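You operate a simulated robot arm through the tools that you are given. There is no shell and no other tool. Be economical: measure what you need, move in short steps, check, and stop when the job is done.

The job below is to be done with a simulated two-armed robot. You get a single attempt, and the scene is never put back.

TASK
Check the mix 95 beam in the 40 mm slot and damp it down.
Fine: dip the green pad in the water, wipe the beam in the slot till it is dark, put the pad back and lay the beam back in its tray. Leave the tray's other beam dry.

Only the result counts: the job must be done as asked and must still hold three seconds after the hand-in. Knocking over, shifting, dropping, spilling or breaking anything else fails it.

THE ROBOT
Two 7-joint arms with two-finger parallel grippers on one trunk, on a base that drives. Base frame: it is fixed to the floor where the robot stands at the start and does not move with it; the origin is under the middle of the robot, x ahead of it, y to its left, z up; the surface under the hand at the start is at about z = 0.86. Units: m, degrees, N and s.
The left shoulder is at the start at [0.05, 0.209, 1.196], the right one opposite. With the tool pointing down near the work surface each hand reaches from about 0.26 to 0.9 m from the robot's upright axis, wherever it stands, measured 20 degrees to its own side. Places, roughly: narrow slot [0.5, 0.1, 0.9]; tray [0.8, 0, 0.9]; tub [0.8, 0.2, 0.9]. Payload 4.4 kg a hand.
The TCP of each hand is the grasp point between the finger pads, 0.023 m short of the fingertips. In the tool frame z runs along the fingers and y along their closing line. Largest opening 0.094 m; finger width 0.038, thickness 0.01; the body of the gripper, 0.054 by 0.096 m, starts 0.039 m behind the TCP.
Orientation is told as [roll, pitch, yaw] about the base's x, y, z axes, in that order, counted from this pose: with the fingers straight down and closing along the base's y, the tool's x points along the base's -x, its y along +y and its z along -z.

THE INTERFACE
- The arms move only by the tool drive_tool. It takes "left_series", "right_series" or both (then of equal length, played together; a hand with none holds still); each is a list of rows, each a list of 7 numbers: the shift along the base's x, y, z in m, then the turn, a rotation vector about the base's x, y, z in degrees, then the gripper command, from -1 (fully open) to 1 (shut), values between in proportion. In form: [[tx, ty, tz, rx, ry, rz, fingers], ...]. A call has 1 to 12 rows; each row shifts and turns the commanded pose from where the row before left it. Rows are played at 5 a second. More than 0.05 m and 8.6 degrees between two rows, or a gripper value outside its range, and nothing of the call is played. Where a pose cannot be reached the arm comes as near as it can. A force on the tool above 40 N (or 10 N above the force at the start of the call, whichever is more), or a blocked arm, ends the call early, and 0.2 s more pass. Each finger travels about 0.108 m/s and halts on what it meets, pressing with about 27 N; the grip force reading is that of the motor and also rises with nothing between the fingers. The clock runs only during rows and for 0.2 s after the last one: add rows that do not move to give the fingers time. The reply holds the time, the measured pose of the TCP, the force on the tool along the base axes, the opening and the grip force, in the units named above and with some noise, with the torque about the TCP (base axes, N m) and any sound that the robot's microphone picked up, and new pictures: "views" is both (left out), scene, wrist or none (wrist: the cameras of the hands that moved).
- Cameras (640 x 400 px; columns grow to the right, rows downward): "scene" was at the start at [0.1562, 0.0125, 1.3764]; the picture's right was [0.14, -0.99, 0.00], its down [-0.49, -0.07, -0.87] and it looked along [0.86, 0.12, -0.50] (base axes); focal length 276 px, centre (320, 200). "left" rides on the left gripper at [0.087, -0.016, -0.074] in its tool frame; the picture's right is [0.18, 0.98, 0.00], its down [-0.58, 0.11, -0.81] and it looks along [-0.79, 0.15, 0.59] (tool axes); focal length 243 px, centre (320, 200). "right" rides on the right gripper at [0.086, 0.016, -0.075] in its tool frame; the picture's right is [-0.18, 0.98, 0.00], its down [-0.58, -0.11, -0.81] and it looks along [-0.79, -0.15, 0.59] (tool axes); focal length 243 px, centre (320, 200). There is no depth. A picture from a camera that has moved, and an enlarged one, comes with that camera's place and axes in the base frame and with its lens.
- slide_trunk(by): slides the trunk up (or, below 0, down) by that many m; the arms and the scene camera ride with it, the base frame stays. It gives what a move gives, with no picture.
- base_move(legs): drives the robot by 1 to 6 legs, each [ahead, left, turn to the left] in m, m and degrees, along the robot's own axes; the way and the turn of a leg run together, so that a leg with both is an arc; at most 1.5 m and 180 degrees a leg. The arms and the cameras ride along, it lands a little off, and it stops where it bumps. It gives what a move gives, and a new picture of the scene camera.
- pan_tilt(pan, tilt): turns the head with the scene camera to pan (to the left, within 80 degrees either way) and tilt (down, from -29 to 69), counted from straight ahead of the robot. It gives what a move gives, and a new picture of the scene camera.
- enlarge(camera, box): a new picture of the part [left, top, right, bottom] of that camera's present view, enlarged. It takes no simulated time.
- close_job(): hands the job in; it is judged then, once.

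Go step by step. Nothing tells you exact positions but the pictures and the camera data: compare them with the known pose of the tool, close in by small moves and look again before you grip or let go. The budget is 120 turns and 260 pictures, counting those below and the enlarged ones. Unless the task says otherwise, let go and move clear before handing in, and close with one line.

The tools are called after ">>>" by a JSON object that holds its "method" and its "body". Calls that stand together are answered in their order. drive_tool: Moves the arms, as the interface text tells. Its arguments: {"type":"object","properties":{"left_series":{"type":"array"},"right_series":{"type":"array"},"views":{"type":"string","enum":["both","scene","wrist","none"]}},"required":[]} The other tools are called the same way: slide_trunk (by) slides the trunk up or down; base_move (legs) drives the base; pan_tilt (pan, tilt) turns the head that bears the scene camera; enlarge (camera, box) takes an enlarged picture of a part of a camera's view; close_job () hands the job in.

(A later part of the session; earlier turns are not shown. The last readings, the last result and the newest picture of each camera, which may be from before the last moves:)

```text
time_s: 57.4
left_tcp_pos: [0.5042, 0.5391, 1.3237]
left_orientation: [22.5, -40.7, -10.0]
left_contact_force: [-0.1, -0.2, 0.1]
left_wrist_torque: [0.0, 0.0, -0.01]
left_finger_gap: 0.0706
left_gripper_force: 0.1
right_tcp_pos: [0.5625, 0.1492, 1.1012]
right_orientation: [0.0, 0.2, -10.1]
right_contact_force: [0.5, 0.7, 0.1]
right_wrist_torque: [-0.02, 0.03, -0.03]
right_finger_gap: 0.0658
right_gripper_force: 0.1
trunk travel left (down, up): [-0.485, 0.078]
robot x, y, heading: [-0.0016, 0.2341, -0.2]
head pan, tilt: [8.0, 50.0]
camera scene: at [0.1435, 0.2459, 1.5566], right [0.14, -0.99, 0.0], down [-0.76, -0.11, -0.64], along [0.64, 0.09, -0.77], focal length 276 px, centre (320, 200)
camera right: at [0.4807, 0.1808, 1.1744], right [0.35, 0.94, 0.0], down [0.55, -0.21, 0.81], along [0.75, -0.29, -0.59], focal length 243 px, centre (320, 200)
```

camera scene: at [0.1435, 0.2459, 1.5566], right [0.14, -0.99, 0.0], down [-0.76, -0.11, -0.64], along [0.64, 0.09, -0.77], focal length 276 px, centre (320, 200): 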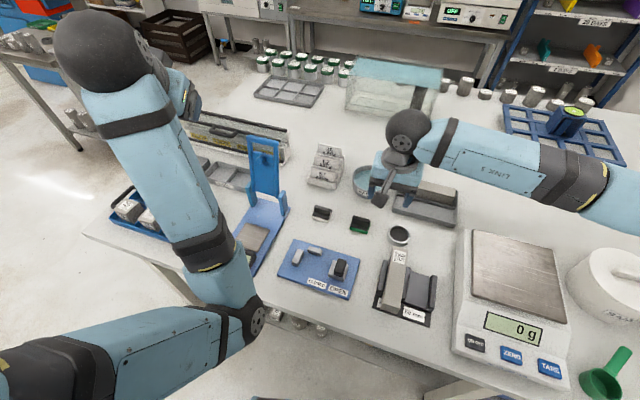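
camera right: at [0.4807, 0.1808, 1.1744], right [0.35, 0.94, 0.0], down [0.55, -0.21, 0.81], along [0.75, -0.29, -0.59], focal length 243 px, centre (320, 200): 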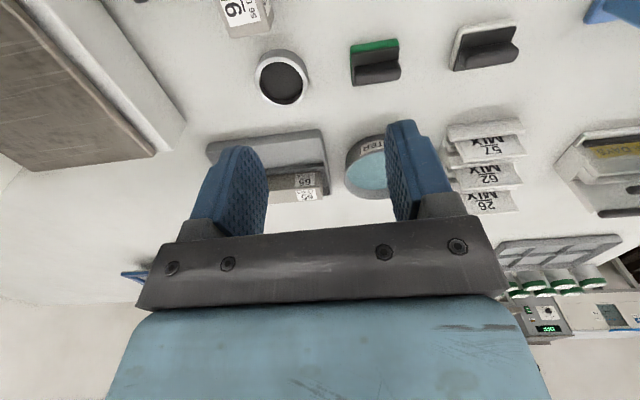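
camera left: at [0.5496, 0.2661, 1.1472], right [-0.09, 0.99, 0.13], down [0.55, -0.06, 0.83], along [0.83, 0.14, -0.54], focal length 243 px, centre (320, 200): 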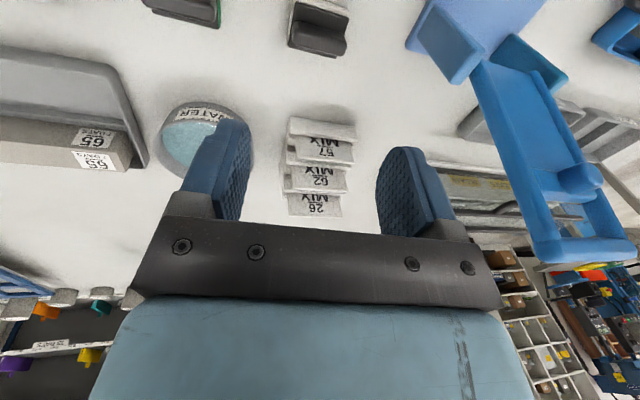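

The right arm is in a good posture with its elbow out. I'll measure the green pad from both cameras.

>>> {"method": "enlarge", "body": {"camera": "right", "box": [320, 10, 440, 110]}}

>>> {"method": "enlarge", "body": {"camera": "scene", "box": [320, 195, 400, 250]}}

```text
4.00 times, centred on (380, 60) of right
camera zoom: at [0.4807, 0.1808, 1.1744], right [0.35, 0.94, 0.0], down [0.55, -0.21, 0.81], along [0.75, -0.29, -0.59], focal length 970 px, centre (80, 760)
```

zoom: 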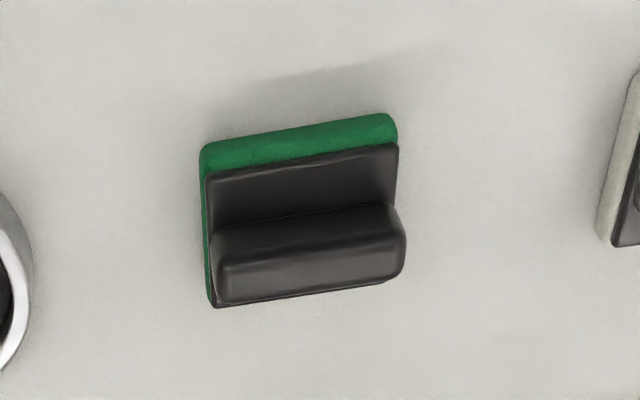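

```text
7.27 times, centred on (360, 222) of scene
camera zoom: at [0.1435, 0.2459, 1.5566], right [0.14, -0.99, 0.0], down [-0.76, -0.11, -0.64], along [0.64, 0.09, -0.77], focal length 2010 px, centre (29, 36)
```

zoom: 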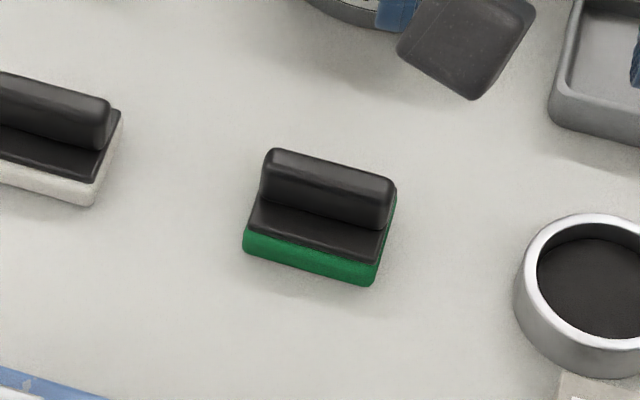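

Handle centre is at [0.640, 0.192], top z≈0.893, with its long side along yaw -10°; I'll grip it by its ends. Moving over it now.

>>> {"method": "drive_tool", "body": {"right_series": [[0.02, 0.01, -0.02, 0, 0, 0, -0.6], [0.02, 0.011, -0.03, 0, 0, 0, -0.6], [0.02, 0.011, -0.03, 0, 0, 0, -0.6], [0.0175, 0.011, -0.03, 0, 0, 0, -0.6], [0, 0, -0.03, 0, 0, 0, -0.6], [0, 0, 0, 0, 0, 0, -0.6]]}}

>>> {"method": "enlarge", "body": {"camera": "right", "box": [150, 80, 470, 280]}}

>>> {"method": "enlarge", "body": {"camera": "scene", "box": [310, 170, 410, 250]}}

```text
time_s: 58.8
left_tcp_pos: [0.5035, 0.5376, 1.3246]
left_orientation: [22.4, -40.8, -9.9]
left_contact_force: [-0.2, -0.1, -0.4]
left_wrist_torque: [-0.02, 0.01, 0.02]
left_finger_gap: 0.0703
left_gripper_force: 0.0
right_tcp_pos: [0.6387, 0.1904, 0.961]
right_orientation: [0.0, 0.1, -10.1]
right_contact_force: [0.9, 0.1, -0.2]
right_wrist_torque: [-0.03, -0.01, 0.0]
right_finger_gap: 0.0748
right_gripper_force: 0.0
trunk travel left (down, up): [-0.485, 0.078]
robot x, y, heading: [-0.0018, 0.2369, 0.1]
head pan, tilt: [8.0, 50.0]
camera scene: at [0.1428, 0.2456, 1.5566], right [0.14, -0.99, 0.0], down [-0.76, -0.11, -0.64], along [0.64, 0.09, -0.77], focal length 276 px, centre (320, 200)
camera right: at [0.5579, 0.222, 1.0355], right [0.35, 0.94, 0.0], down [0.55, -0.21, 0.81], along [0.75, -0.29, -0.59], focal length 243 px, centre (320, 200)
```

scene: 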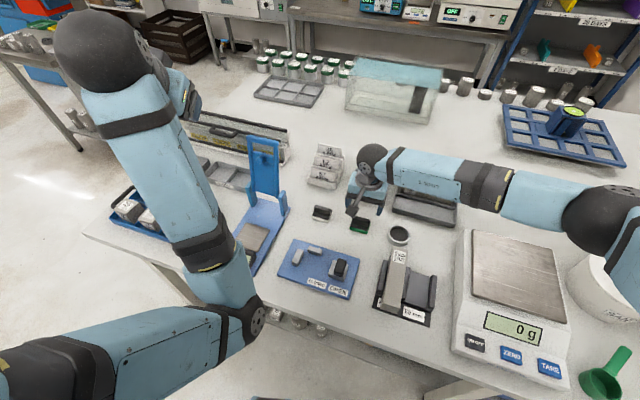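
right: 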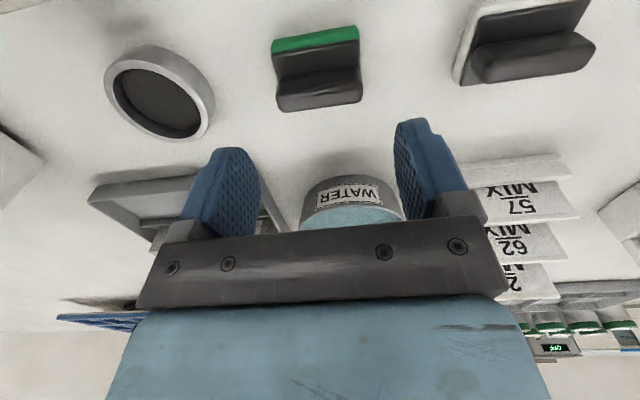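

```text
2.00 times, centred on (310, 180) of right
camera zoom: at [0.5579, 0.222, 1.0355], right [0.35, 0.94, 0.0], down [0.55, -0.21, 0.81], along [0.75, -0.29, -0.59], focal length 485 px, centre (340, 240)
```

zoom: 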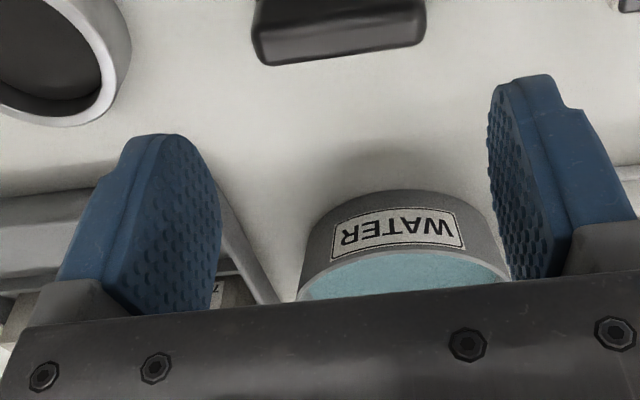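

```text
5.00 times, centred on (360, 210) of scene
camera zoom: at [0.1428, 0.2456, 1.5566], right [0.14, -0.99, 0.0], down [-0.76, -0.11, -0.64], along [0.64, 0.09, -0.77], focal length 1382 px, centre (120, 150)
```

zoom: 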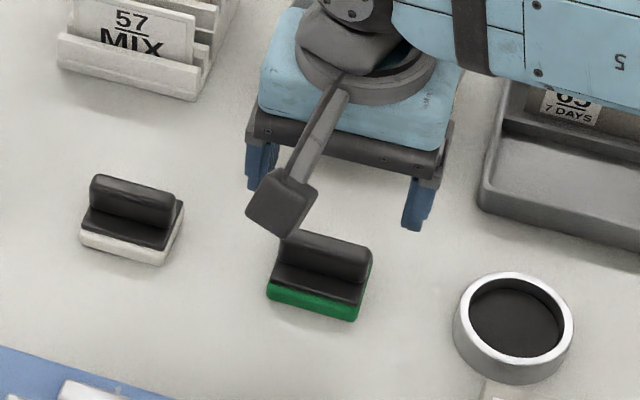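

The position agrees at [0.638, 0.192]. I'll lower to the handle and check before closing.

>>> {"method": "drive_tool", "body": {"right_series": [[0.0, 0.001, -0.02, 0, 0, 0, -0.6], [0, 0, -0.02, 0, 0, 0, -0.6], [0, 0, -0.012, 0, 0, 0, -0.6], [0, 0, -0.006, 0, 0, 0, -0.6], [0, 0, 0, 0, 0, 0, -0.6]]}}

>>> {"method": "enlarge", "body": {"camera": "scene", "box": [310, 170, 410, 250]}}

```text
time_s: 60.0
left_tcp_pos: [0.5034, 0.538, 1.3231]
left_orientation: [22.3, -40.7, -9.9]
left_contact_force: [0.3, -0.1, 0.4]
left_wrist_torque: [0.01, 0.0, 0.03]
left_finger_gap: 0.0708
left_gripper_force: 0.0
right_tcp_pos: [0.6399, 0.1933, 0.9032]
right_orientation: [0.0, 0.1, -10.1]
right_contact_force: [-0.4, 0.6, -0.3]
right_wrist_torque: [0.01, 0.04, 0.0]
right_finger_gap: 0.0752
right_gripper_force: 0.1
trunk travel left (down, up): [-0.485, 0.078]
robot x, y, heading: [-0.0027, 0.2343, 0.0]
head pan, tilt: [8.0, 50.0]
camera scene: at [0.1429, 0.2454, 1.5566], right [0.14, -0.99, 0.0], down [-0.76, -0.11, -0.64], along [0.64, 0.09, -0.77], focal length 276 px, centre (320, 200)
camera right: at [0.5584, 0.2243, 0.9772], right [0.35, 0.94, 0.0], down [0.55, -0.21, 0.81], along [0.75, -0.29, -0.59], focal length 243 px, centre (320, 200)
```

scene: 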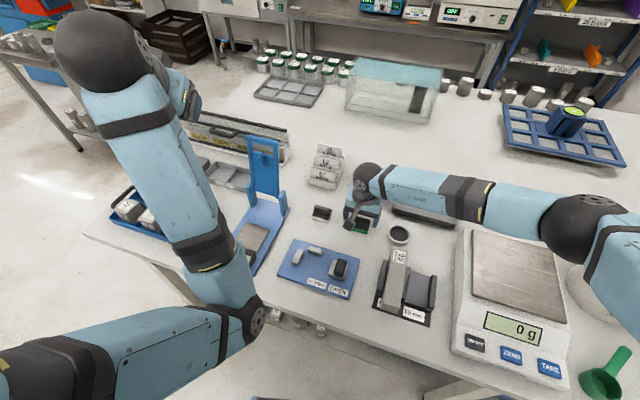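
right: 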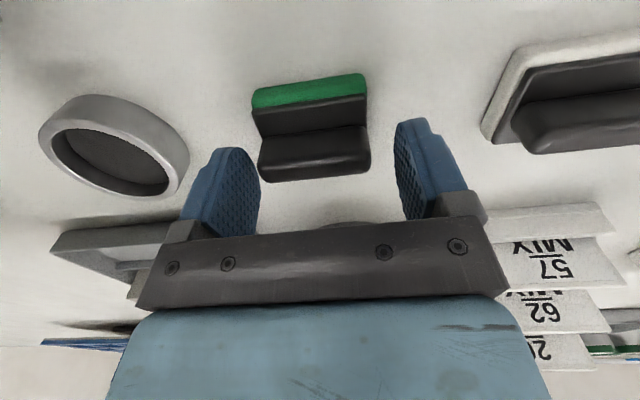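

```text
5.00 times, centred on (360, 210) of scene
camera zoom: at [0.1429, 0.2454, 1.5566], right [0.14, -0.99, 0.0], down [-0.76, -0.11, -0.64], along [0.64, 0.09, -0.77], focal length 1382 px, centre (120, 150)
```

zoom: 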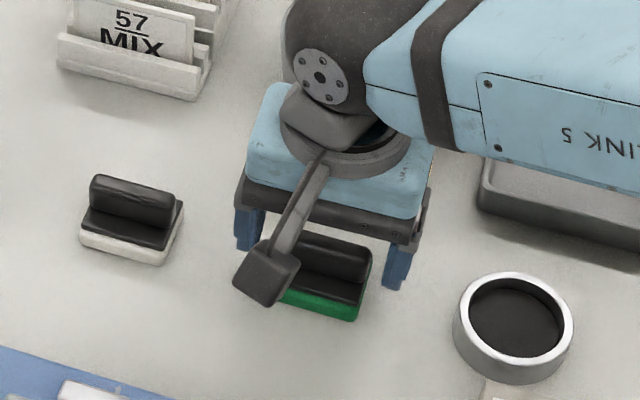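

Handle is nicely between the fingers; I'll shift 3 mm nearer, lower 4 mm and close.

>>> {"method": "drive_tool", "body": {"right_series": [[-0.003, 0.0, -0.004, 0, 0, 0, -0.6], [0, 0, 0, 0, 0, 0, -0.3], [0, 0, 0, 0, 0, 0, -0.1], [0, 0, 0, 0, 0, 0, 0.1], [0, 0, 0, 0, 0, 0, 1], [0, 0, 0, 0, 0, 0, 1], [0, 0, 0, 0, 0, 0, 1]], "views": "wrist"}}

```text
time_s: 61.6
left_tcp_pos: [0.5036, 0.5369, 1.3236]
left_orientation: [22.4, -40.8, -10.0]
left_contact_force: [0.1, 0.5, -0.3]
left_wrist_torque: [-0.02, 0.01, -0.01]
left_finger_gap: 0.0705
left_gripper_force: 0.1
right_tcp_pos: [0.6378, 0.1919, 0.8997]
right_orientation: [0.0, 0.1, -10.0]
right_contact_force: [0.2, -0.1, 1.2]
right_wrist_torque: [-0.01, 0.04, 0.02]
right_finger_gap: 0.0538
right_gripper_force: 27.5
trunk travel left (down, up): [-0.485, 0.078]
robot x, y, heading: [-0.0041, 0.236, -0.1]
head pan, tilt: [8.0, 50.0]
camera right: at [0.5561, 0.2245, 0.9735], right [0.35, 0.94, 0.0], down [0.55, -0.21, 0.81], along [0.75, -0.29, -0.59], focal length 243 px, centre (320, 200)
```

right: 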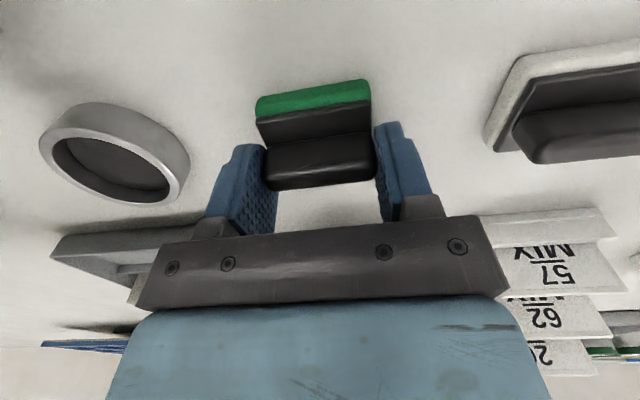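

The pad is gripped (54 mm). I'll lift it gently.

>>> {"method": "drive_tool", "body": {"right_series": [[0, 0, 0.003, 0, 0, 0, 1], [0, 0, 0.005, 0, 0, 0, 1], [0, 0, 0.01, 0, 0, 0, 1], [0, 0, 0.015, 0, 0, 0, 1], [0, 0, 0.02, 0, 0, 0, 1], [0, 0, 0.02, 0, 0, 0, 1], [0, 0, 0.015, 0, 0, 0, 1], [0, 0, 0.01, 0, 0, 0, 1]]}}

>>> {"method": "enlarge", "body": {"camera": "scene", "box": [310, 140, 430, 240]}}

>>> {"method": "enlarge", "body": {"camera": "right", "box": [200, 90, 440, 240]}}

```text
time_s: 63.4
left_tcp_pos: [0.5027, 0.5366, 1.3245]
left_orientation: [22.4, -40.8, -10.0]
left_contact_force: [-0.8, 0.4, 0.8]
left_wrist_torque: [-0.02, 0.0, -0.01]
left_finger_gap: 0.0702
left_gripper_force: 0.0
right_tcp_pos: [0.6371, 0.1913, 0.9975]
right_orientation: [0.1, 0.1, -10.1]
right_contact_force: [-0.4, 0.1, 0.4]
right_wrist_torque: [0.02, 0.03, 0.01]
right_finger_gap: 0.0537
right_gripper_force: 26.9
trunk travel left (down, up): [-0.485, 0.078]
robot x, y, heading: [-0.0006, 0.2374, -0.3]
head pan, tilt: [8.0, 50.0]
camera scene: at [0.1429, 0.2455, 1.5566], right [0.14, -0.99, 0.0], down [-0.76, -0.11, -0.64], along [0.64, 0.09, -0.77], focal length 276 px, centre (320, 200)
camera right: at [0.5564, 0.2242, 1.0706], right [0.35, 0.94, 0.0], down [0.55, -0.21, 0.81], along [0.75, -0.29, -0.59], focal length 243 px, centre (320, 200)
```

scene: 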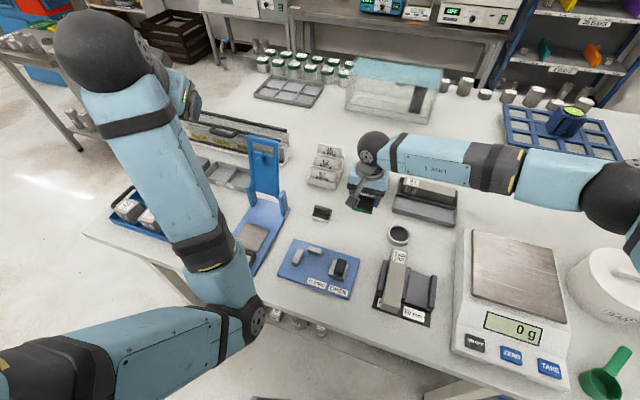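
right: 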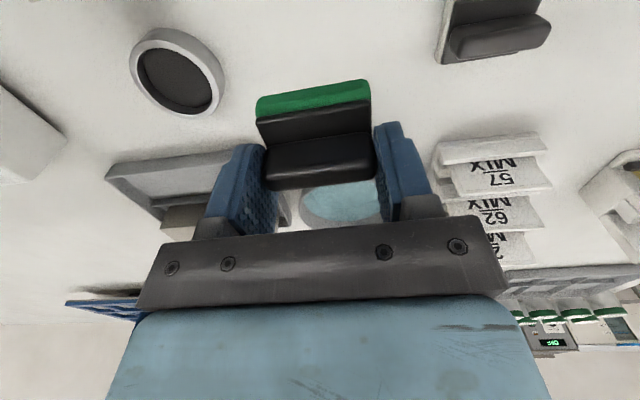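

```text
4.00 times, centred on (370, 190) of scene
camera zoom: at [0.1429, 0.2455, 1.5566], right [0.14, -0.99, 0.0], down [-0.76, -0.11, -0.64], along [0.64, 0.09, -0.77], focal length 1106 px, centre (120, 240)
```

zoom: 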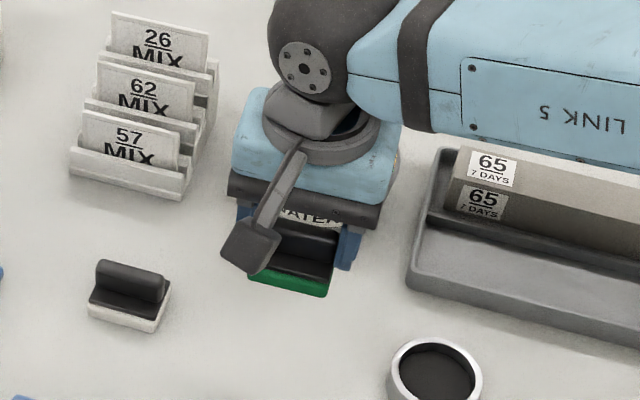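

```text
2.67 times, centred on (320, 165) of right
camera zoom: at [0.5564, 0.2242, 1.0706], right [0.35, 0.94, 0.0], down [0.55, -0.21, 0.81], along [0.75, -0.29, -0.59], focal length 647 px, centre (320, 293)
```

zoom: 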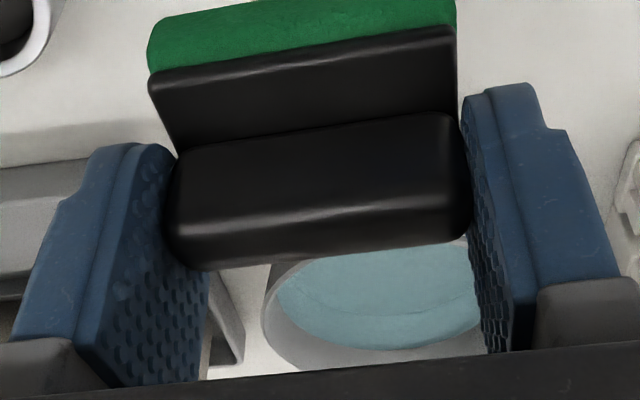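

The pad is held. The tub centre is near [0.80, 0.171], rim z≈0.91. I'll carry the pad over the tub at a safe height.

>>> {"method": "drive_tool", "body": {"right_series": [[0.01, -0.002, 0.002, 0, 0, 0, 1], [0.02, -0.003, 0.002, 0, 0, 0, 1], [0.025, -0.003, 0.002, 0, 0, 0, 1], [0.025, -0.003, 0.002, 0, 0, 0, 1], [0.025, -0.003, 0, 0, 0, 0, 1], [0.025, -0.003, 0, 0, 0, 0, 1], [0.02, -0.002, 0, 0, 0, 0, 1], [0.012, 0, 0, 0, 0, 0, 1]]}}

>>> {"method": "enlarge", "body": {"camera": "right", "box": [180, 30, 460, 230]}}

>>> {"method": "enlarge", "body": {"camera": "scene", "box": [310, 120, 430, 220]}}

```text
time_s: 65.2
left_tcp_pos: [0.5039, 0.5397, 1.3242]
left_orientation: [22.3, -40.7, -9.8]
left_contact_force: [0.5, 0.6, 0.1]
left_wrist_torque: [-0.04, -0.01, -0.07]
left_finger_gap: 0.0707
left_gripper_force: 0.1
right_tcp_pos: [0.8006, 0.1754, 1.0062]
right_orientation: [-0.1, -0.1, -10.1]
right_contact_force: [0.5, 0.5, -0.6]
right_wrist_torque: [0.01, 0.02, 0.0]
right_finger_gap: 0.0539
right_gripper_force: 26.8
trunk travel left (down, up): [-0.485, 0.078]
robot x, y, heading: [-0.0047, 0.2372, -0.0]
head pan, tilt: [8.0, 50.0]
camera scene: at [0.143, 0.2471, 1.5566], right [0.14, -0.99, 0.0], down [-0.76, -0.11, -0.64], along [0.64, 0.09, -0.77], focal length 276 px, centre (320, 200)
camera right: at [0.7179, 0.2071, 1.0799], right [0.35, 0.94, 0.0], down [0.55, -0.21, 0.81], along [0.75, -0.29, -0.59], focal length 243 px, centre (320, 200)
```

scene: 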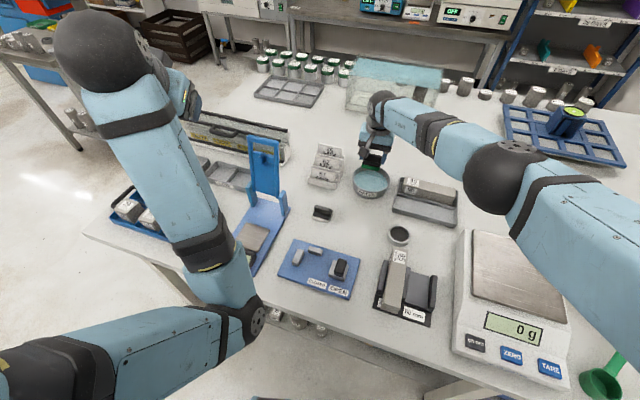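
right: 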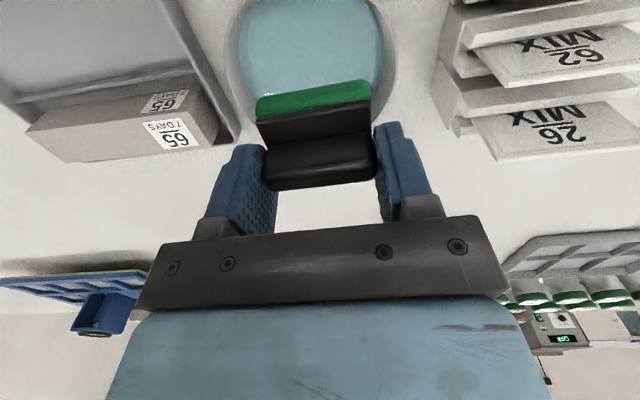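

```text
2.00 times, centred on (320, 130) of right
camera zoom: at [0.7179, 0.2071, 1.0799], right [0.35, 0.94, 0.0], down [0.55, -0.21, 0.81], along [0.75, -0.29, -0.59], focal length 485 px, centre (320, 340)
```

zoom: 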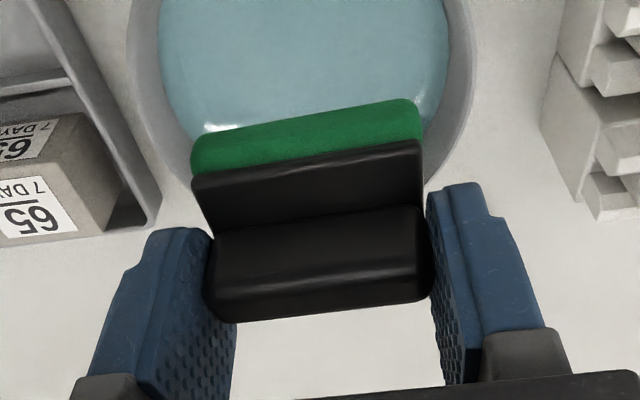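

```text
4.00 times, centred on (370, 170) of scene
camera zoom: at [0.143, 0.2471, 1.5566], right [0.14, -0.99, 0.0], down [-0.76, -0.11, -0.64], along [0.64, 0.09, -0.77], focal length 1106 px, centre (120, 320)
```

zoom: 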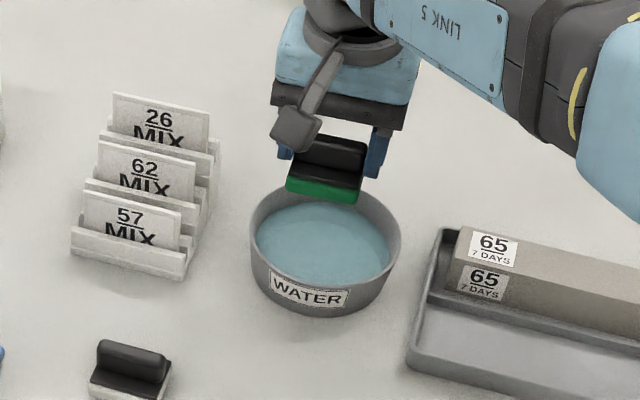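

Tub centre is [0.803, 0.170]. I'll trim and lower the pad into the water in steps, without touching the tub bottom.

>>> {"method": "drive_tool", "body": {"right_series": [[0.002, -0.004, -0.01, 0, 0, 0, 1], [0, 0, -0.02, 0, 0, 0, 1], [0, 0, -0.02, 0, 0, 0, 1], [0, 0, -0.015, 0, 0, 0, 1], [0, 0, -0.01, 0, 0, 0, 1], [0, 0, -0.008, 0, 0, 0, 1], [0, 0, 0, 0, 0, 0, 1], [0, 0, 0, 0, 0, 0, 1]]}}

>>> {"method": "enlarge", "body": {"camera": "scene", "box": [310, 120, 430, 220]}}

```text
time_s: 67.0
left_tcp_pos: [0.5044, 0.5397, 1.3233]
left_orientation: [22.3, -40.7, -9.9]
left_contact_force: [0.6, 0.0, 0.1]
left_wrist_torque: [0.0, 0.0, -0.04]
left_finger_gap: 0.0705
left_gripper_force: 0.1
right_tcp_pos: [0.78, 0.1653, 0.9355]
right_orientation: [-0.1, 0.0, -9.9]
right_contact_force: [19.6, 15.0, 11.0]
right_wrist_torque: [0.27, -0.45, 0.04]
right_finger_gap: 0.054
right_gripper_force: 27.0
right hand out of reach, approached as far as the arm can: row 2, 3, 4, 5
trunk travel left (down, up): [-0.485, 0.078]
robot x, y, heading: [0.001, 0.2348, 0.3]
head pan, tilt: [8.0, 50.0]
camera scene: at [0.1439, 0.2478, 1.5566], right [0.14, -0.99, 0.0], down [-0.76, -0.11, -0.64], along [0.64, 0.09, -0.77], focal length 276 px, centre (320, 200)
camera right: at [0.699, 0.1975, 1.0101], right [0.35, 0.94, 0.0], down [0.55, -0.21, 0.81], along [0.75, -0.28, -0.59], focal length 243 px, centre (320, 200)
```

scene: 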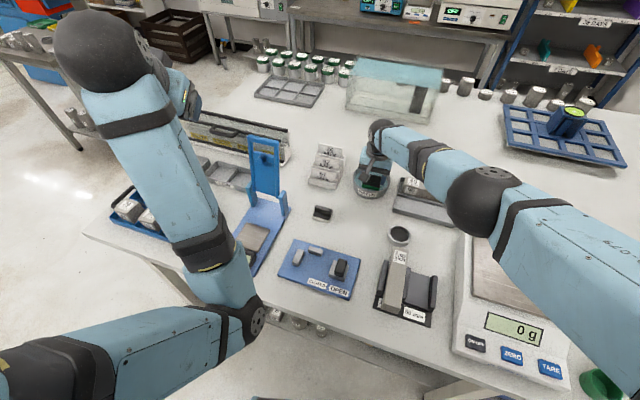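
right: 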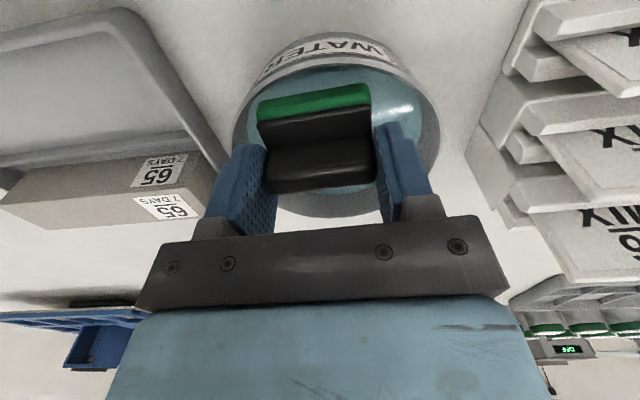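

```text
4.00 times, centred on (370, 170) of scene
camera zoom: at [0.1439, 0.2478, 1.5566], right [0.14, -0.99, 0.0], down [-0.76, -0.11, -0.64], along [0.64, 0.09, -0.77], focal length 1106 px, centre (120, 320)
```

zoom: 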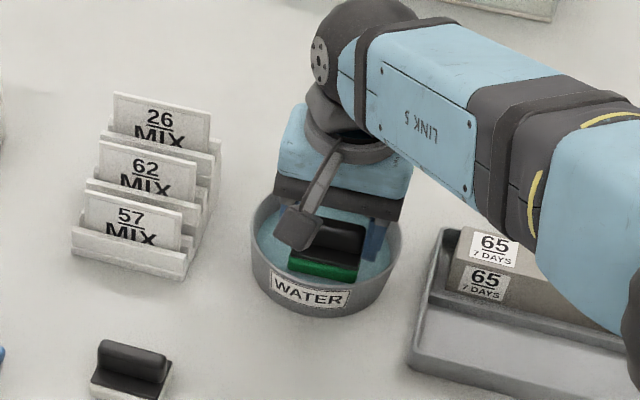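

The right arm ran out of reach and the pad is leaning on the tub's near wall. I'll lift straight away to relieve it, then move the base forward a little.

>>> {"method": "drive_tool", "body": {"right_series": [[0.008, 0.004, 0.01, 0, 0, 0, 1], [0.006, 0.0, 0.015, 0, 0, 0, 1], [0.004, 0, 0.02, 0, 0, 0, 1], [0, 0, 0.02, 0, 0, 0, 1]]}}

>>> {"method": "enlarge", "body": {"camera": "scene", "box": [310, 120, 430, 220]}}

```text
time_s: 68.0
left_tcp_pos: [0.5037, 0.5362, 1.324]
left_orientation: [22.5, -40.7, -10.0]
left_contact_force: [-0.2, -0.8, 0.1]
left_wrist_torque: [0.06, -0.01, 0.0]
left_finger_gap: 0.0702
left_gripper_force: 0.1
right_tcp_pos: [0.7905, 0.164, 1.0026]
right_orientation: [-0.1, 0.1, -10.2]
right_contact_force: [0.6, -0.1, -0.8]
right_wrist_torque: [-0.01, -0.02, 0.02]
right_finger_gap: 0.0537
right_gripper_force: 27.5
right hand out of reach, approached as far as the arm can: row 1
trunk travel left (down, up): [-0.485, 0.078]
robot x, y, heading: [-0.0014, 0.2309, -0.0]
head pan, tilt: [8.0, 50.0]
camera scene: at [0.1421, 0.2442, 1.5567], right [0.14, -0.99, 0.0], down [-0.76, -0.1, -0.64], along [0.64, 0.09, -0.77], focal length 276 px, centre (320, 200)
camera right: at [0.7088, 0.1958, 1.0762], right [0.35, 0.94, 0.0], down [0.55, -0.21, 0.81], along [0.75, -0.29, -0.59], focal length 243 px, centre (320, 200)
```

scene: 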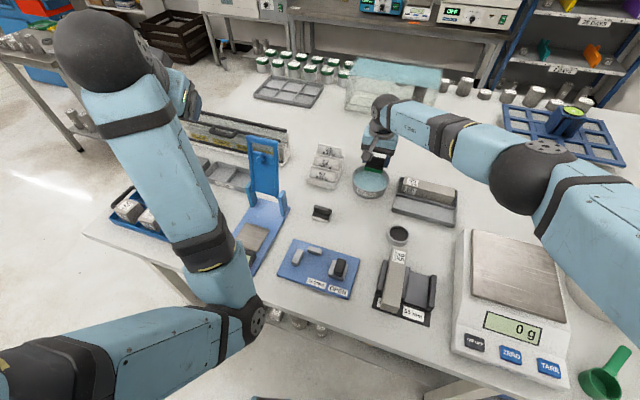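
right: 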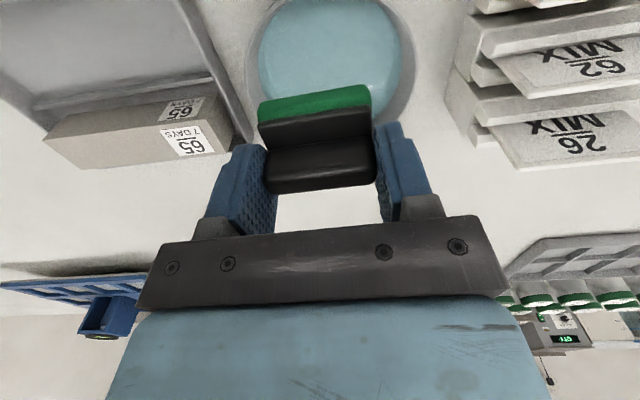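

```text
4.00 times, centred on (370, 170) of scene
camera zoom: at [0.1421, 0.2442, 1.5567], right [0.14, -0.99, 0.0], down [-0.76, -0.1, -0.64], along [0.64, 0.09, -0.77], focal length 1106 px, centre (120, 320)
```

zoom: 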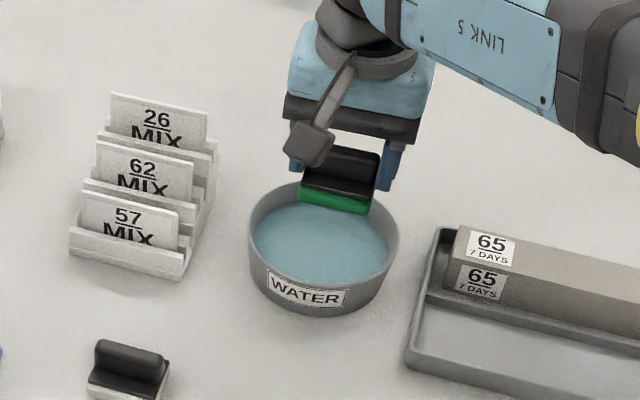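

The tub hasn't moved. I'll pull the hand up and back, shift the base a little forward and left for reach, then try again.

>>> {"method": "drive_tool", "body": {"right_series": [[-0.015, -0.01, 0.015, 0, 0, 0, 1], [-0.015, -0.01, 0.015, 0, 0, 0, 1], [-0.015, -0.01, 0.015, 0, 0, 0, 1], [-0.015, -0.01, 0.015, 0, 0, 0, 1]], "views": "none"}}

>>> {"method": "base_move", "body": {"legs": [[0.05, 0.07, 0]]}}

```text
time_s: 69.0
left_tcp_pos: [0.5027, 0.5362, 1.3253]
left_orientation: [22.5, -40.7, -10.0]
left_contact_force: [0.0, -0.2, 0.9]
left_wrist_torque: [0.0, -0.03, -0.02]
left_finger_gap: 0.0703
left_gripper_force: 0.2
right_tcp_pos: [0.7303, 0.125, 1.0627]
right_orientation: [0.0, 0.0, -10.1]
right_contact_force: [0.5, 0.2, 0.0]
right_wrist_torque: [0.01, -0.04, 0.02]
right_finger_gap: 0.0535
right_gripper_force: 27.4
trunk travel left (down, up): [-0.485, 0.078]
robot x, y, heading: [0.0008, 0.2321, -0.0]
head pan, tilt: [8.0, 50.0]
```

```text
time_s: 70.3
left_tcp_pos: [0.5535, 0.6041, 1.3242]
left_orientation: [22.5, -40.8, -10.1]
left_contact_force: [0.8, 0.4, 1.1]
left_wrist_torque: [0.03, -0.01, 0.04]
left_finger_gap: 0.0707
left_gripper_force: 0.2
right_tcp_pos: [0.7796, 0.1925, 1.0628]
right_orientation: [0.1, 0.1, -10.2]
right_contact_force: [-0.3, 0.0, -1.1]
right_wrist_torque: [0.01, 0.02, 0.03]
right_finger_gap: 0.0539
right_gripper_force: 27.6
trunk travel left (down, up): [-0.485, 0.078]
robot x, y, heading: [0.0495, 0.3018, 0.0]
head pan, tilt: [8.0, 50.0]
camera scene: at [0.1919, 0.3135, 1.5567], right [0.14, -0.99, 0.0], down [-0.76, -0.1, -0.64], along [0.64, 0.09, -0.77], focal length 276 px, centre (320, 200)
```

scene: 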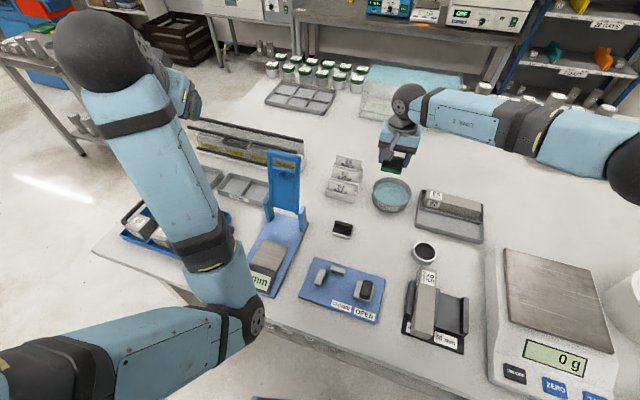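

Better placed. Now over the tub centre and down, in checked steps.

>>> {"method": "drive_tool", "body": {"right_series": [[0.008, -0.008, -0.01, 0, 0, 0, 1], [0.008, -0.008, -0.015, 0, 0, 0, 1], [0.0075, -0.0065, -0.015, 0, 0, 0, 1], [0, 0, -0.015, 0, 0, 0, 1], [0, 0, -0.015, 0, 0, 0, 1], [0, 0, -0.015, 0, 0, 0, 1]]}}

>>> {"method": "enlarge", "body": {"camera": "scene", "box": [330, 130, 450, 230]}}

```text
time_s: 71.7
left_tcp_pos: [0.5558, 0.6056, 1.3238]
left_orientation: [22.5, -40.6, -10.1]
left_contact_force: [-0.4, -0.2, -0.2]
left_wrist_torque: [-0.02, 0.0, 0.0]
left_finger_gap: 0.0707
left_gripper_force: 0.1
right_tcp_pos: [0.8045, 0.1714, 0.9773]
right_orientation: [-0.2, 0.1, -10.2]
right_contact_force: [0.0, 0.2, -0.7]
right_wrist_torque: [0.03, 0.02, 0.01]
right_finger_gap: 0.0536
right_gripper_force: 27.1
trunk travel left (down, up): [-0.485, 0.078]
robot x, y, heading: [0.0533, 0.3028, -0.2]
head pan, tilt: [8.0, 50.0]
camera scene: at [0.1926, 0.314, 1.5566], right [0.14, -0.99, 0.0], down [-0.76, -0.1, -0.64], along [0.64, 0.09, -0.77], focal length 276 px, centre (320, 200)
camera right: at [0.7221, 0.2023, 1.0504], right [0.36, 0.93, 0.0], down [0.55, -0.21, 0.81], along [0.75, -0.29, -0.59], focal length 243 px, centre (320, 200)
```

scene: 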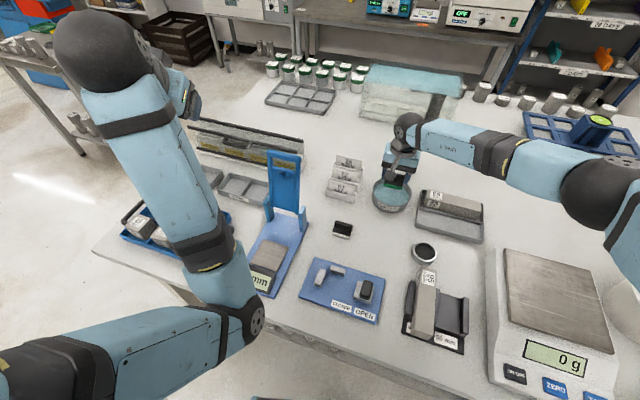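
right: 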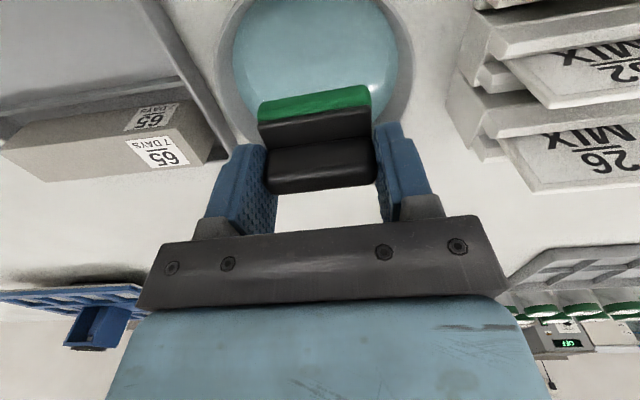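

```text
4.00 times, centred on (390, 180) of scene
camera zoom: at [0.1926, 0.314, 1.5566], right [0.14, -0.99, 0.0], down [-0.76, -0.1, -0.64], along [0.64, 0.09, -0.77], focal length 1106 px, centre (40, 280)
```

zoom: 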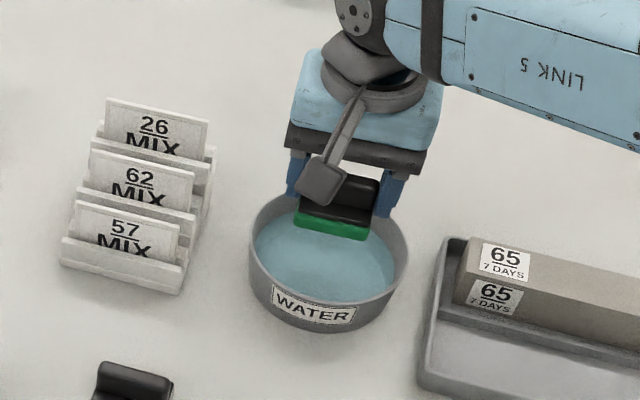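

The pad is centred over the tub. Lowering into the water.

>>> {"method": "drive_tool", "body": {"right_series": [[0, 0, -0.012, 0, 0, 0, 1], [0, 0, -0.012, 0, 0, 0, 1], [0, 0, -0.01, 0, 0, 0, 1], [0, 0, -0.008, 0, 0, 0, 1], [0, 0, 0, 0, 0, 0, 1]]}}

>>> {"method": "enlarge", "body": {"camera": "scene", "box": [330, 130, 450, 230]}}

```text
time_s: 72.9
left_tcp_pos: [0.5543, 0.6057, 1.3244]
left_orientation: [22.5, -40.8, -10.1]
left_contact_force: [0.2, -0.2, 0.3]
left_wrist_torque: [-0.03, 0.0, 0.0]
left_finger_gap: 0.0705
left_gripper_force: 0.2
right_tcp_pos: [0.8035, 0.1697, 0.9358]
right_orientation: [-0.1, 0.1, -10.2]
right_contact_force: [-0.4, 0.3, -0.1]
right_wrist_torque: [0.01, -0.01, -0.02]
right_finger_gap: 0.0538
right_gripper_force: 27.0
trunk travel left (down, up): [-0.485, 0.078]
robot x, y, heading: [0.0504, 0.3038, -0.3]
head pan, tilt: [8.0, 50.0]
camera scene: at [0.1922, 0.314, 1.5566], right [0.14, -0.99, 0.0], down [-0.76, -0.1, -0.64], along [0.64, 0.09, -0.77], focal length 276 px, centre (320, 200)
camera right: at [0.7216, 0.2018, 1.0089], right [0.36, 0.93, 0.0], down [0.55, -0.21, 0.81], along [0.75, -0.29, -0.59], focal length 243 px, centre (320, 200)
```

scene: 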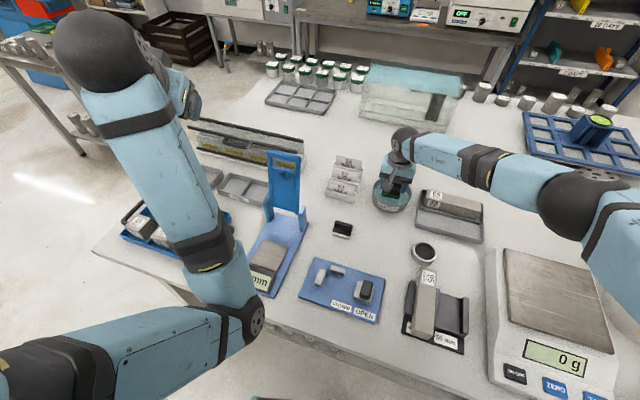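
right: 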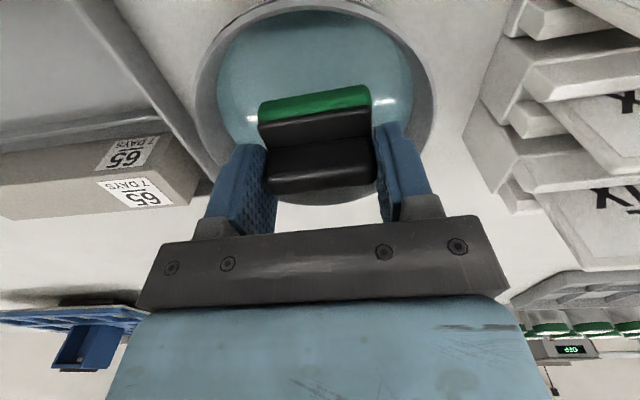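

```text
4.00 times, centred on (390, 180) of scene
camera zoom: at [0.1922, 0.314, 1.5566], right [0.14, -0.99, 0.0], down [-0.76, -0.1, -0.64], along [0.64, 0.09, -0.77], focal length 1106 px, centre (40, 280)
```

zoom: 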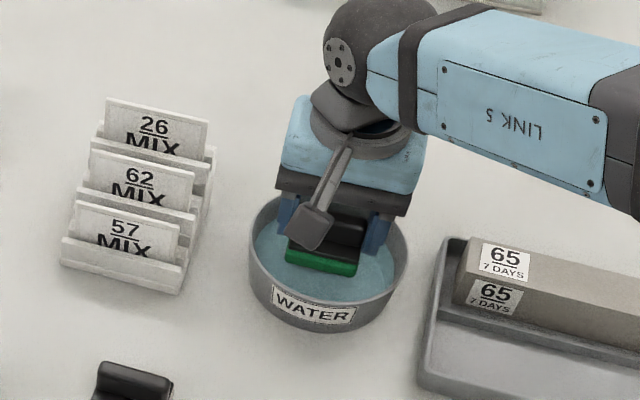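

It's centred with no contact. I'll go about 14 mm further so the sponge soaks.

>>> {"method": "drive_tool", "body": {"right_series": [[0, 0, -0.006, 0, 0, 0, 1], [0, 0, -0.005, 0, 0, 0, 1], [0, 0, -0.004, 0, 0, 0, 1], [0, 0, 0, 0, 0, 0, 1], [0, 0, 0, 0, 0, 0, 1]]}}

>>> {"method": "enlarge", "body": {"camera": "right", "box": [200, 0, 440, 210]}}

>>> {"method": "enlarge", "body": {"camera": "scene", "box": [330, 130, 450, 230]}}

```text
time_s: 74.1
left_tcp_pos: [0.5534, 0.607, 1.3242]
left_orientation: [22.4, -40.7, -10.1]
left_contact_force: [0.2, 0.0, 0.5]
left_wrist_torque: [0.0, 0.02, -0.01]
left_finger_gap: 0.0703
left_gripper_force: 0.0
right_tcp_pos: [0.8041, 0.1694, 0.9194]
right_orientation: [0.0, 0.1, -10.2]
right_contact_force: [-0.2, -0.1, -0.7]
right_wrist_torque: [-0.01, 0.02, -0.03]
right_finger_gap: 0.0538
right_gripper_force: 26.9
trunk travel left (down, up): [-0.485, 0.078]
robot x, y, heading: [0.0506, 0.3028, -0.0]
head pan, tilt: [8.0, 50.0]
camera scene: at [0.1923, 0.3141, 1.5566], right [0.14, -0.99, 0.0], down [-0.76, -0.1, -0.64], along [0.64, 0.09, -0.77], focal length 276 px, centre (320, 200)
camera right: at [0.7223, 0.2021, 0.9932], right [0.36, 0.93, 0.0], down [0.55, -0.21, 0.81], along [0.75, -0.29, -0.59], focal length 243 px, centre (320, 200)
```

scene: 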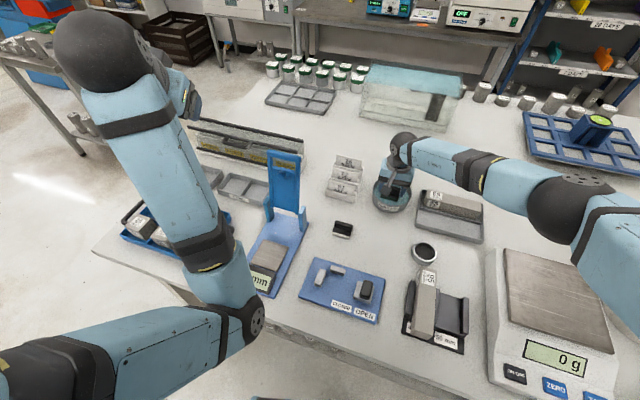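
right: 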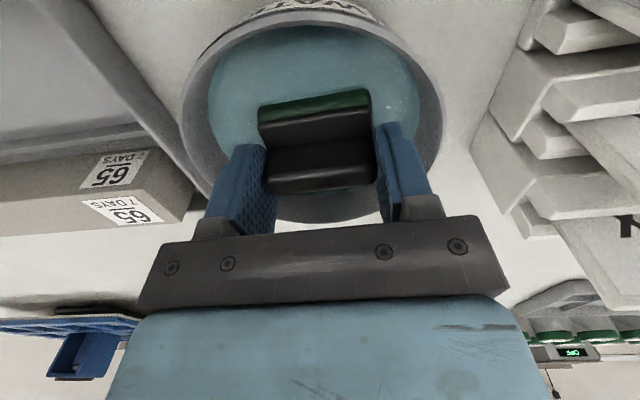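

```text
1.90 times, centred on (320, 105) of right
camera zoom: at [0.7223, 0.2021, 0.9932], right [0.36, 0.93, 0.0], down [0.55, -0.21, 0.81], along [0.75, -0.29, -0.59], focal length 462 px, centre (320, 381)
```

zoom: 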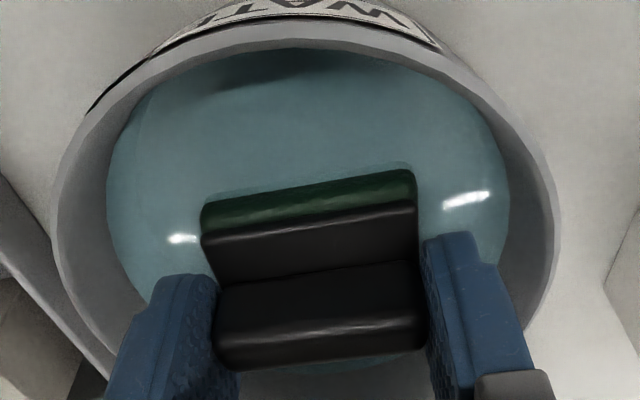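

```text
4.00 times, centred on (390, 180) of scene
camera zoom: at [0.1923, 0.3141, 1.5566], right [0.14, -0.99, 0.0], down [-0.76, -0.1, -0.64], along [0.64, 0.09, -0.77], focal length 1106 px, centre (40, 280)
```

zoom: 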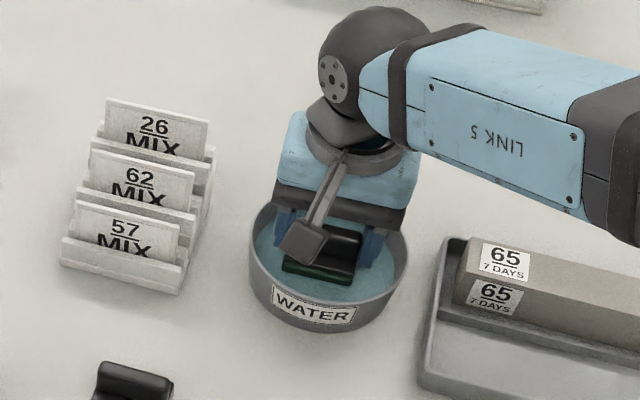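

The sponge has turned dark, so it's soaked. I'll lift it, pause to drain, then carry it toward the slot well clear of the tray.

>>> {"method": "drive_tool", "body": {"right_series": [[0, 0, 0.01, 0, 0, 0, 1], [0, 0, 0.015, 0, 0, 0, 1], [0, 0, 0.02, 0, 0, 0, 1], [0, 0, 0.02, 0, 0, 0, 1], [0, 0, 0.015, 0, 0, 0, 1], [0, 0, 0, 0, 0, 0, 1], [0, 0, 0, 0, 0, 0, 1], [0, 0, 0, 0, 0, 0, 1], [0, 0, 0, 0, 0, 0, 1]], "views": "scene"}}

>>> {"method": "drive_tool", "body": {"right_series": [[-0.02, 0.0, 0.002, 0, 0, 0, 1], [-0.03, 0.0, 0, 0, 0, 0, 1], [-0.035, 0.0, 0, 0, 0, 0, 1], [-0.035, 0, 0, 0, 0, 0, 1], [-0.035, -0.005, 0, 0, 0, 0, 1], [-0.035, -0.01, 0, 0, 0, 0, 1], [-0.035, -0.015, 0, 0, 0, 0, 1], [-0.035, -0.015, 0, 0, 0, 0, 1], [-0.035, -0.015, 0, 0, 0, 0, 1], [-0.025, -0.012, 0, 0, 0, 0, 1], [-0.014, 0, 0, 0, 0, 0, 1]]}}

```text
time_s: 76.1
left_tcp_pos: [0.5539, 0.6048, 1.3241]
left_orientation: [22.4, -40.8, -10.1]
left_contact_force: [0.7, -0.8, 0.2]
left_wrist_torque: [-0.01, 0.03, -0.01]
left_finger_gap: 0.0704
left_gripper_force: 0.0
right_tcp_pos: [0.8056, 0.17, 0.9989]
right_orientation: [0.0, 0.1, -10.2]
right_contact_force: [-0.3, -0.1, -0.7]
right_wrist_torque: [0.04, 0.02, -0.03]
right_finger_gap: 0.0535
right_gripper_force: 27.1
trunk travel left (down, up): [-0.485, 0.078]
robot x, y, heading: [0.0515, 0.3059, -0.3]
head pan, tilt: [8.0, 50.0]
camera scene: at [0.1923, 0.3141, 1.5566], right [0.14, -0.99, 0.0], down [-0.76, -0.1, -0.64], along [0.64, 0.09, -0.77], focal length 276 px, centre (320, 200)
```

scene: 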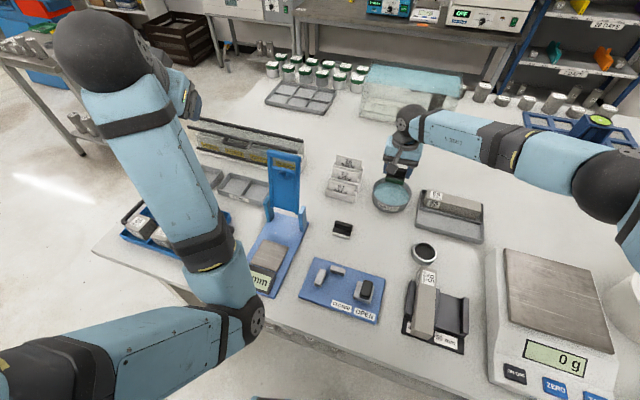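

```text
time_s: 78.5
left_tcp_pos: [0.5543, 0.6057, 1.324]
left_orientation: [22.4, -40.8, -10.1]
left_contact_force: [1.1, 0.4, 0.4]
left_wrist_torque: [-0.05, -0.02, 0.01]
left_finger_gap: 0.0703
left_gripper_force: 0.0
right_tcp_pos: [0.4693, 0.0992, 1.0014]
right_orientation: [0.1, 0.0, -10.3]
right_contact_force: [1.3, 0.5, 0.0]
right_wrist_torque: [0.0, -0.01, -0.02]
right_finger_gap: 0.0537
right_gripper_force: 27.0
trunk travel left (down, up): [-0.485, 0.078]
robot x, y, heading: [0.0472, 0.305, -0.3]
head pan, tilt: [8.0, 50.0]
camera scene: at [0.1921, 0.3142, 1.5566], right [0.14, -0.99, 0.0], down [-0.76, -0.1, -0.64], along [0.64, 0.09, -0.77], focal length 276 px, centre (320, 200)
camera right: at [0.3878, 0.1302, 1.0749], right [0.36, 0.93, 0.0], down [0.55, -0.21, 0.81], along [0.75, -0.29, -0.59], focal length 243 px, centre (320, 200)
```

scene: 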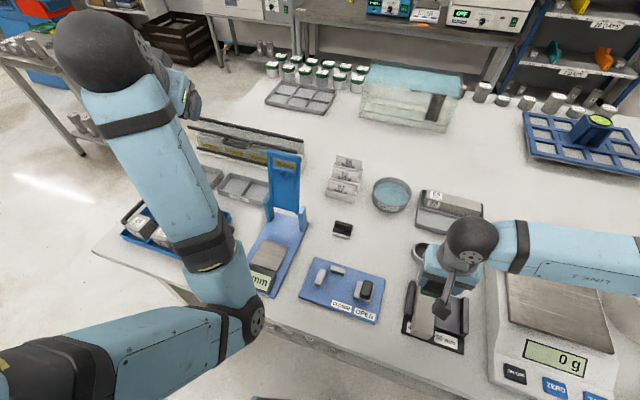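
right: 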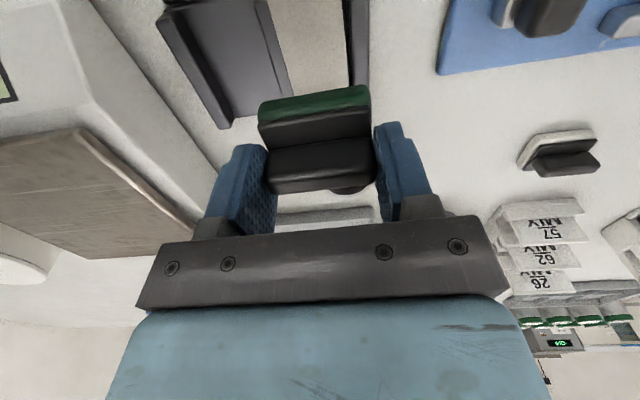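

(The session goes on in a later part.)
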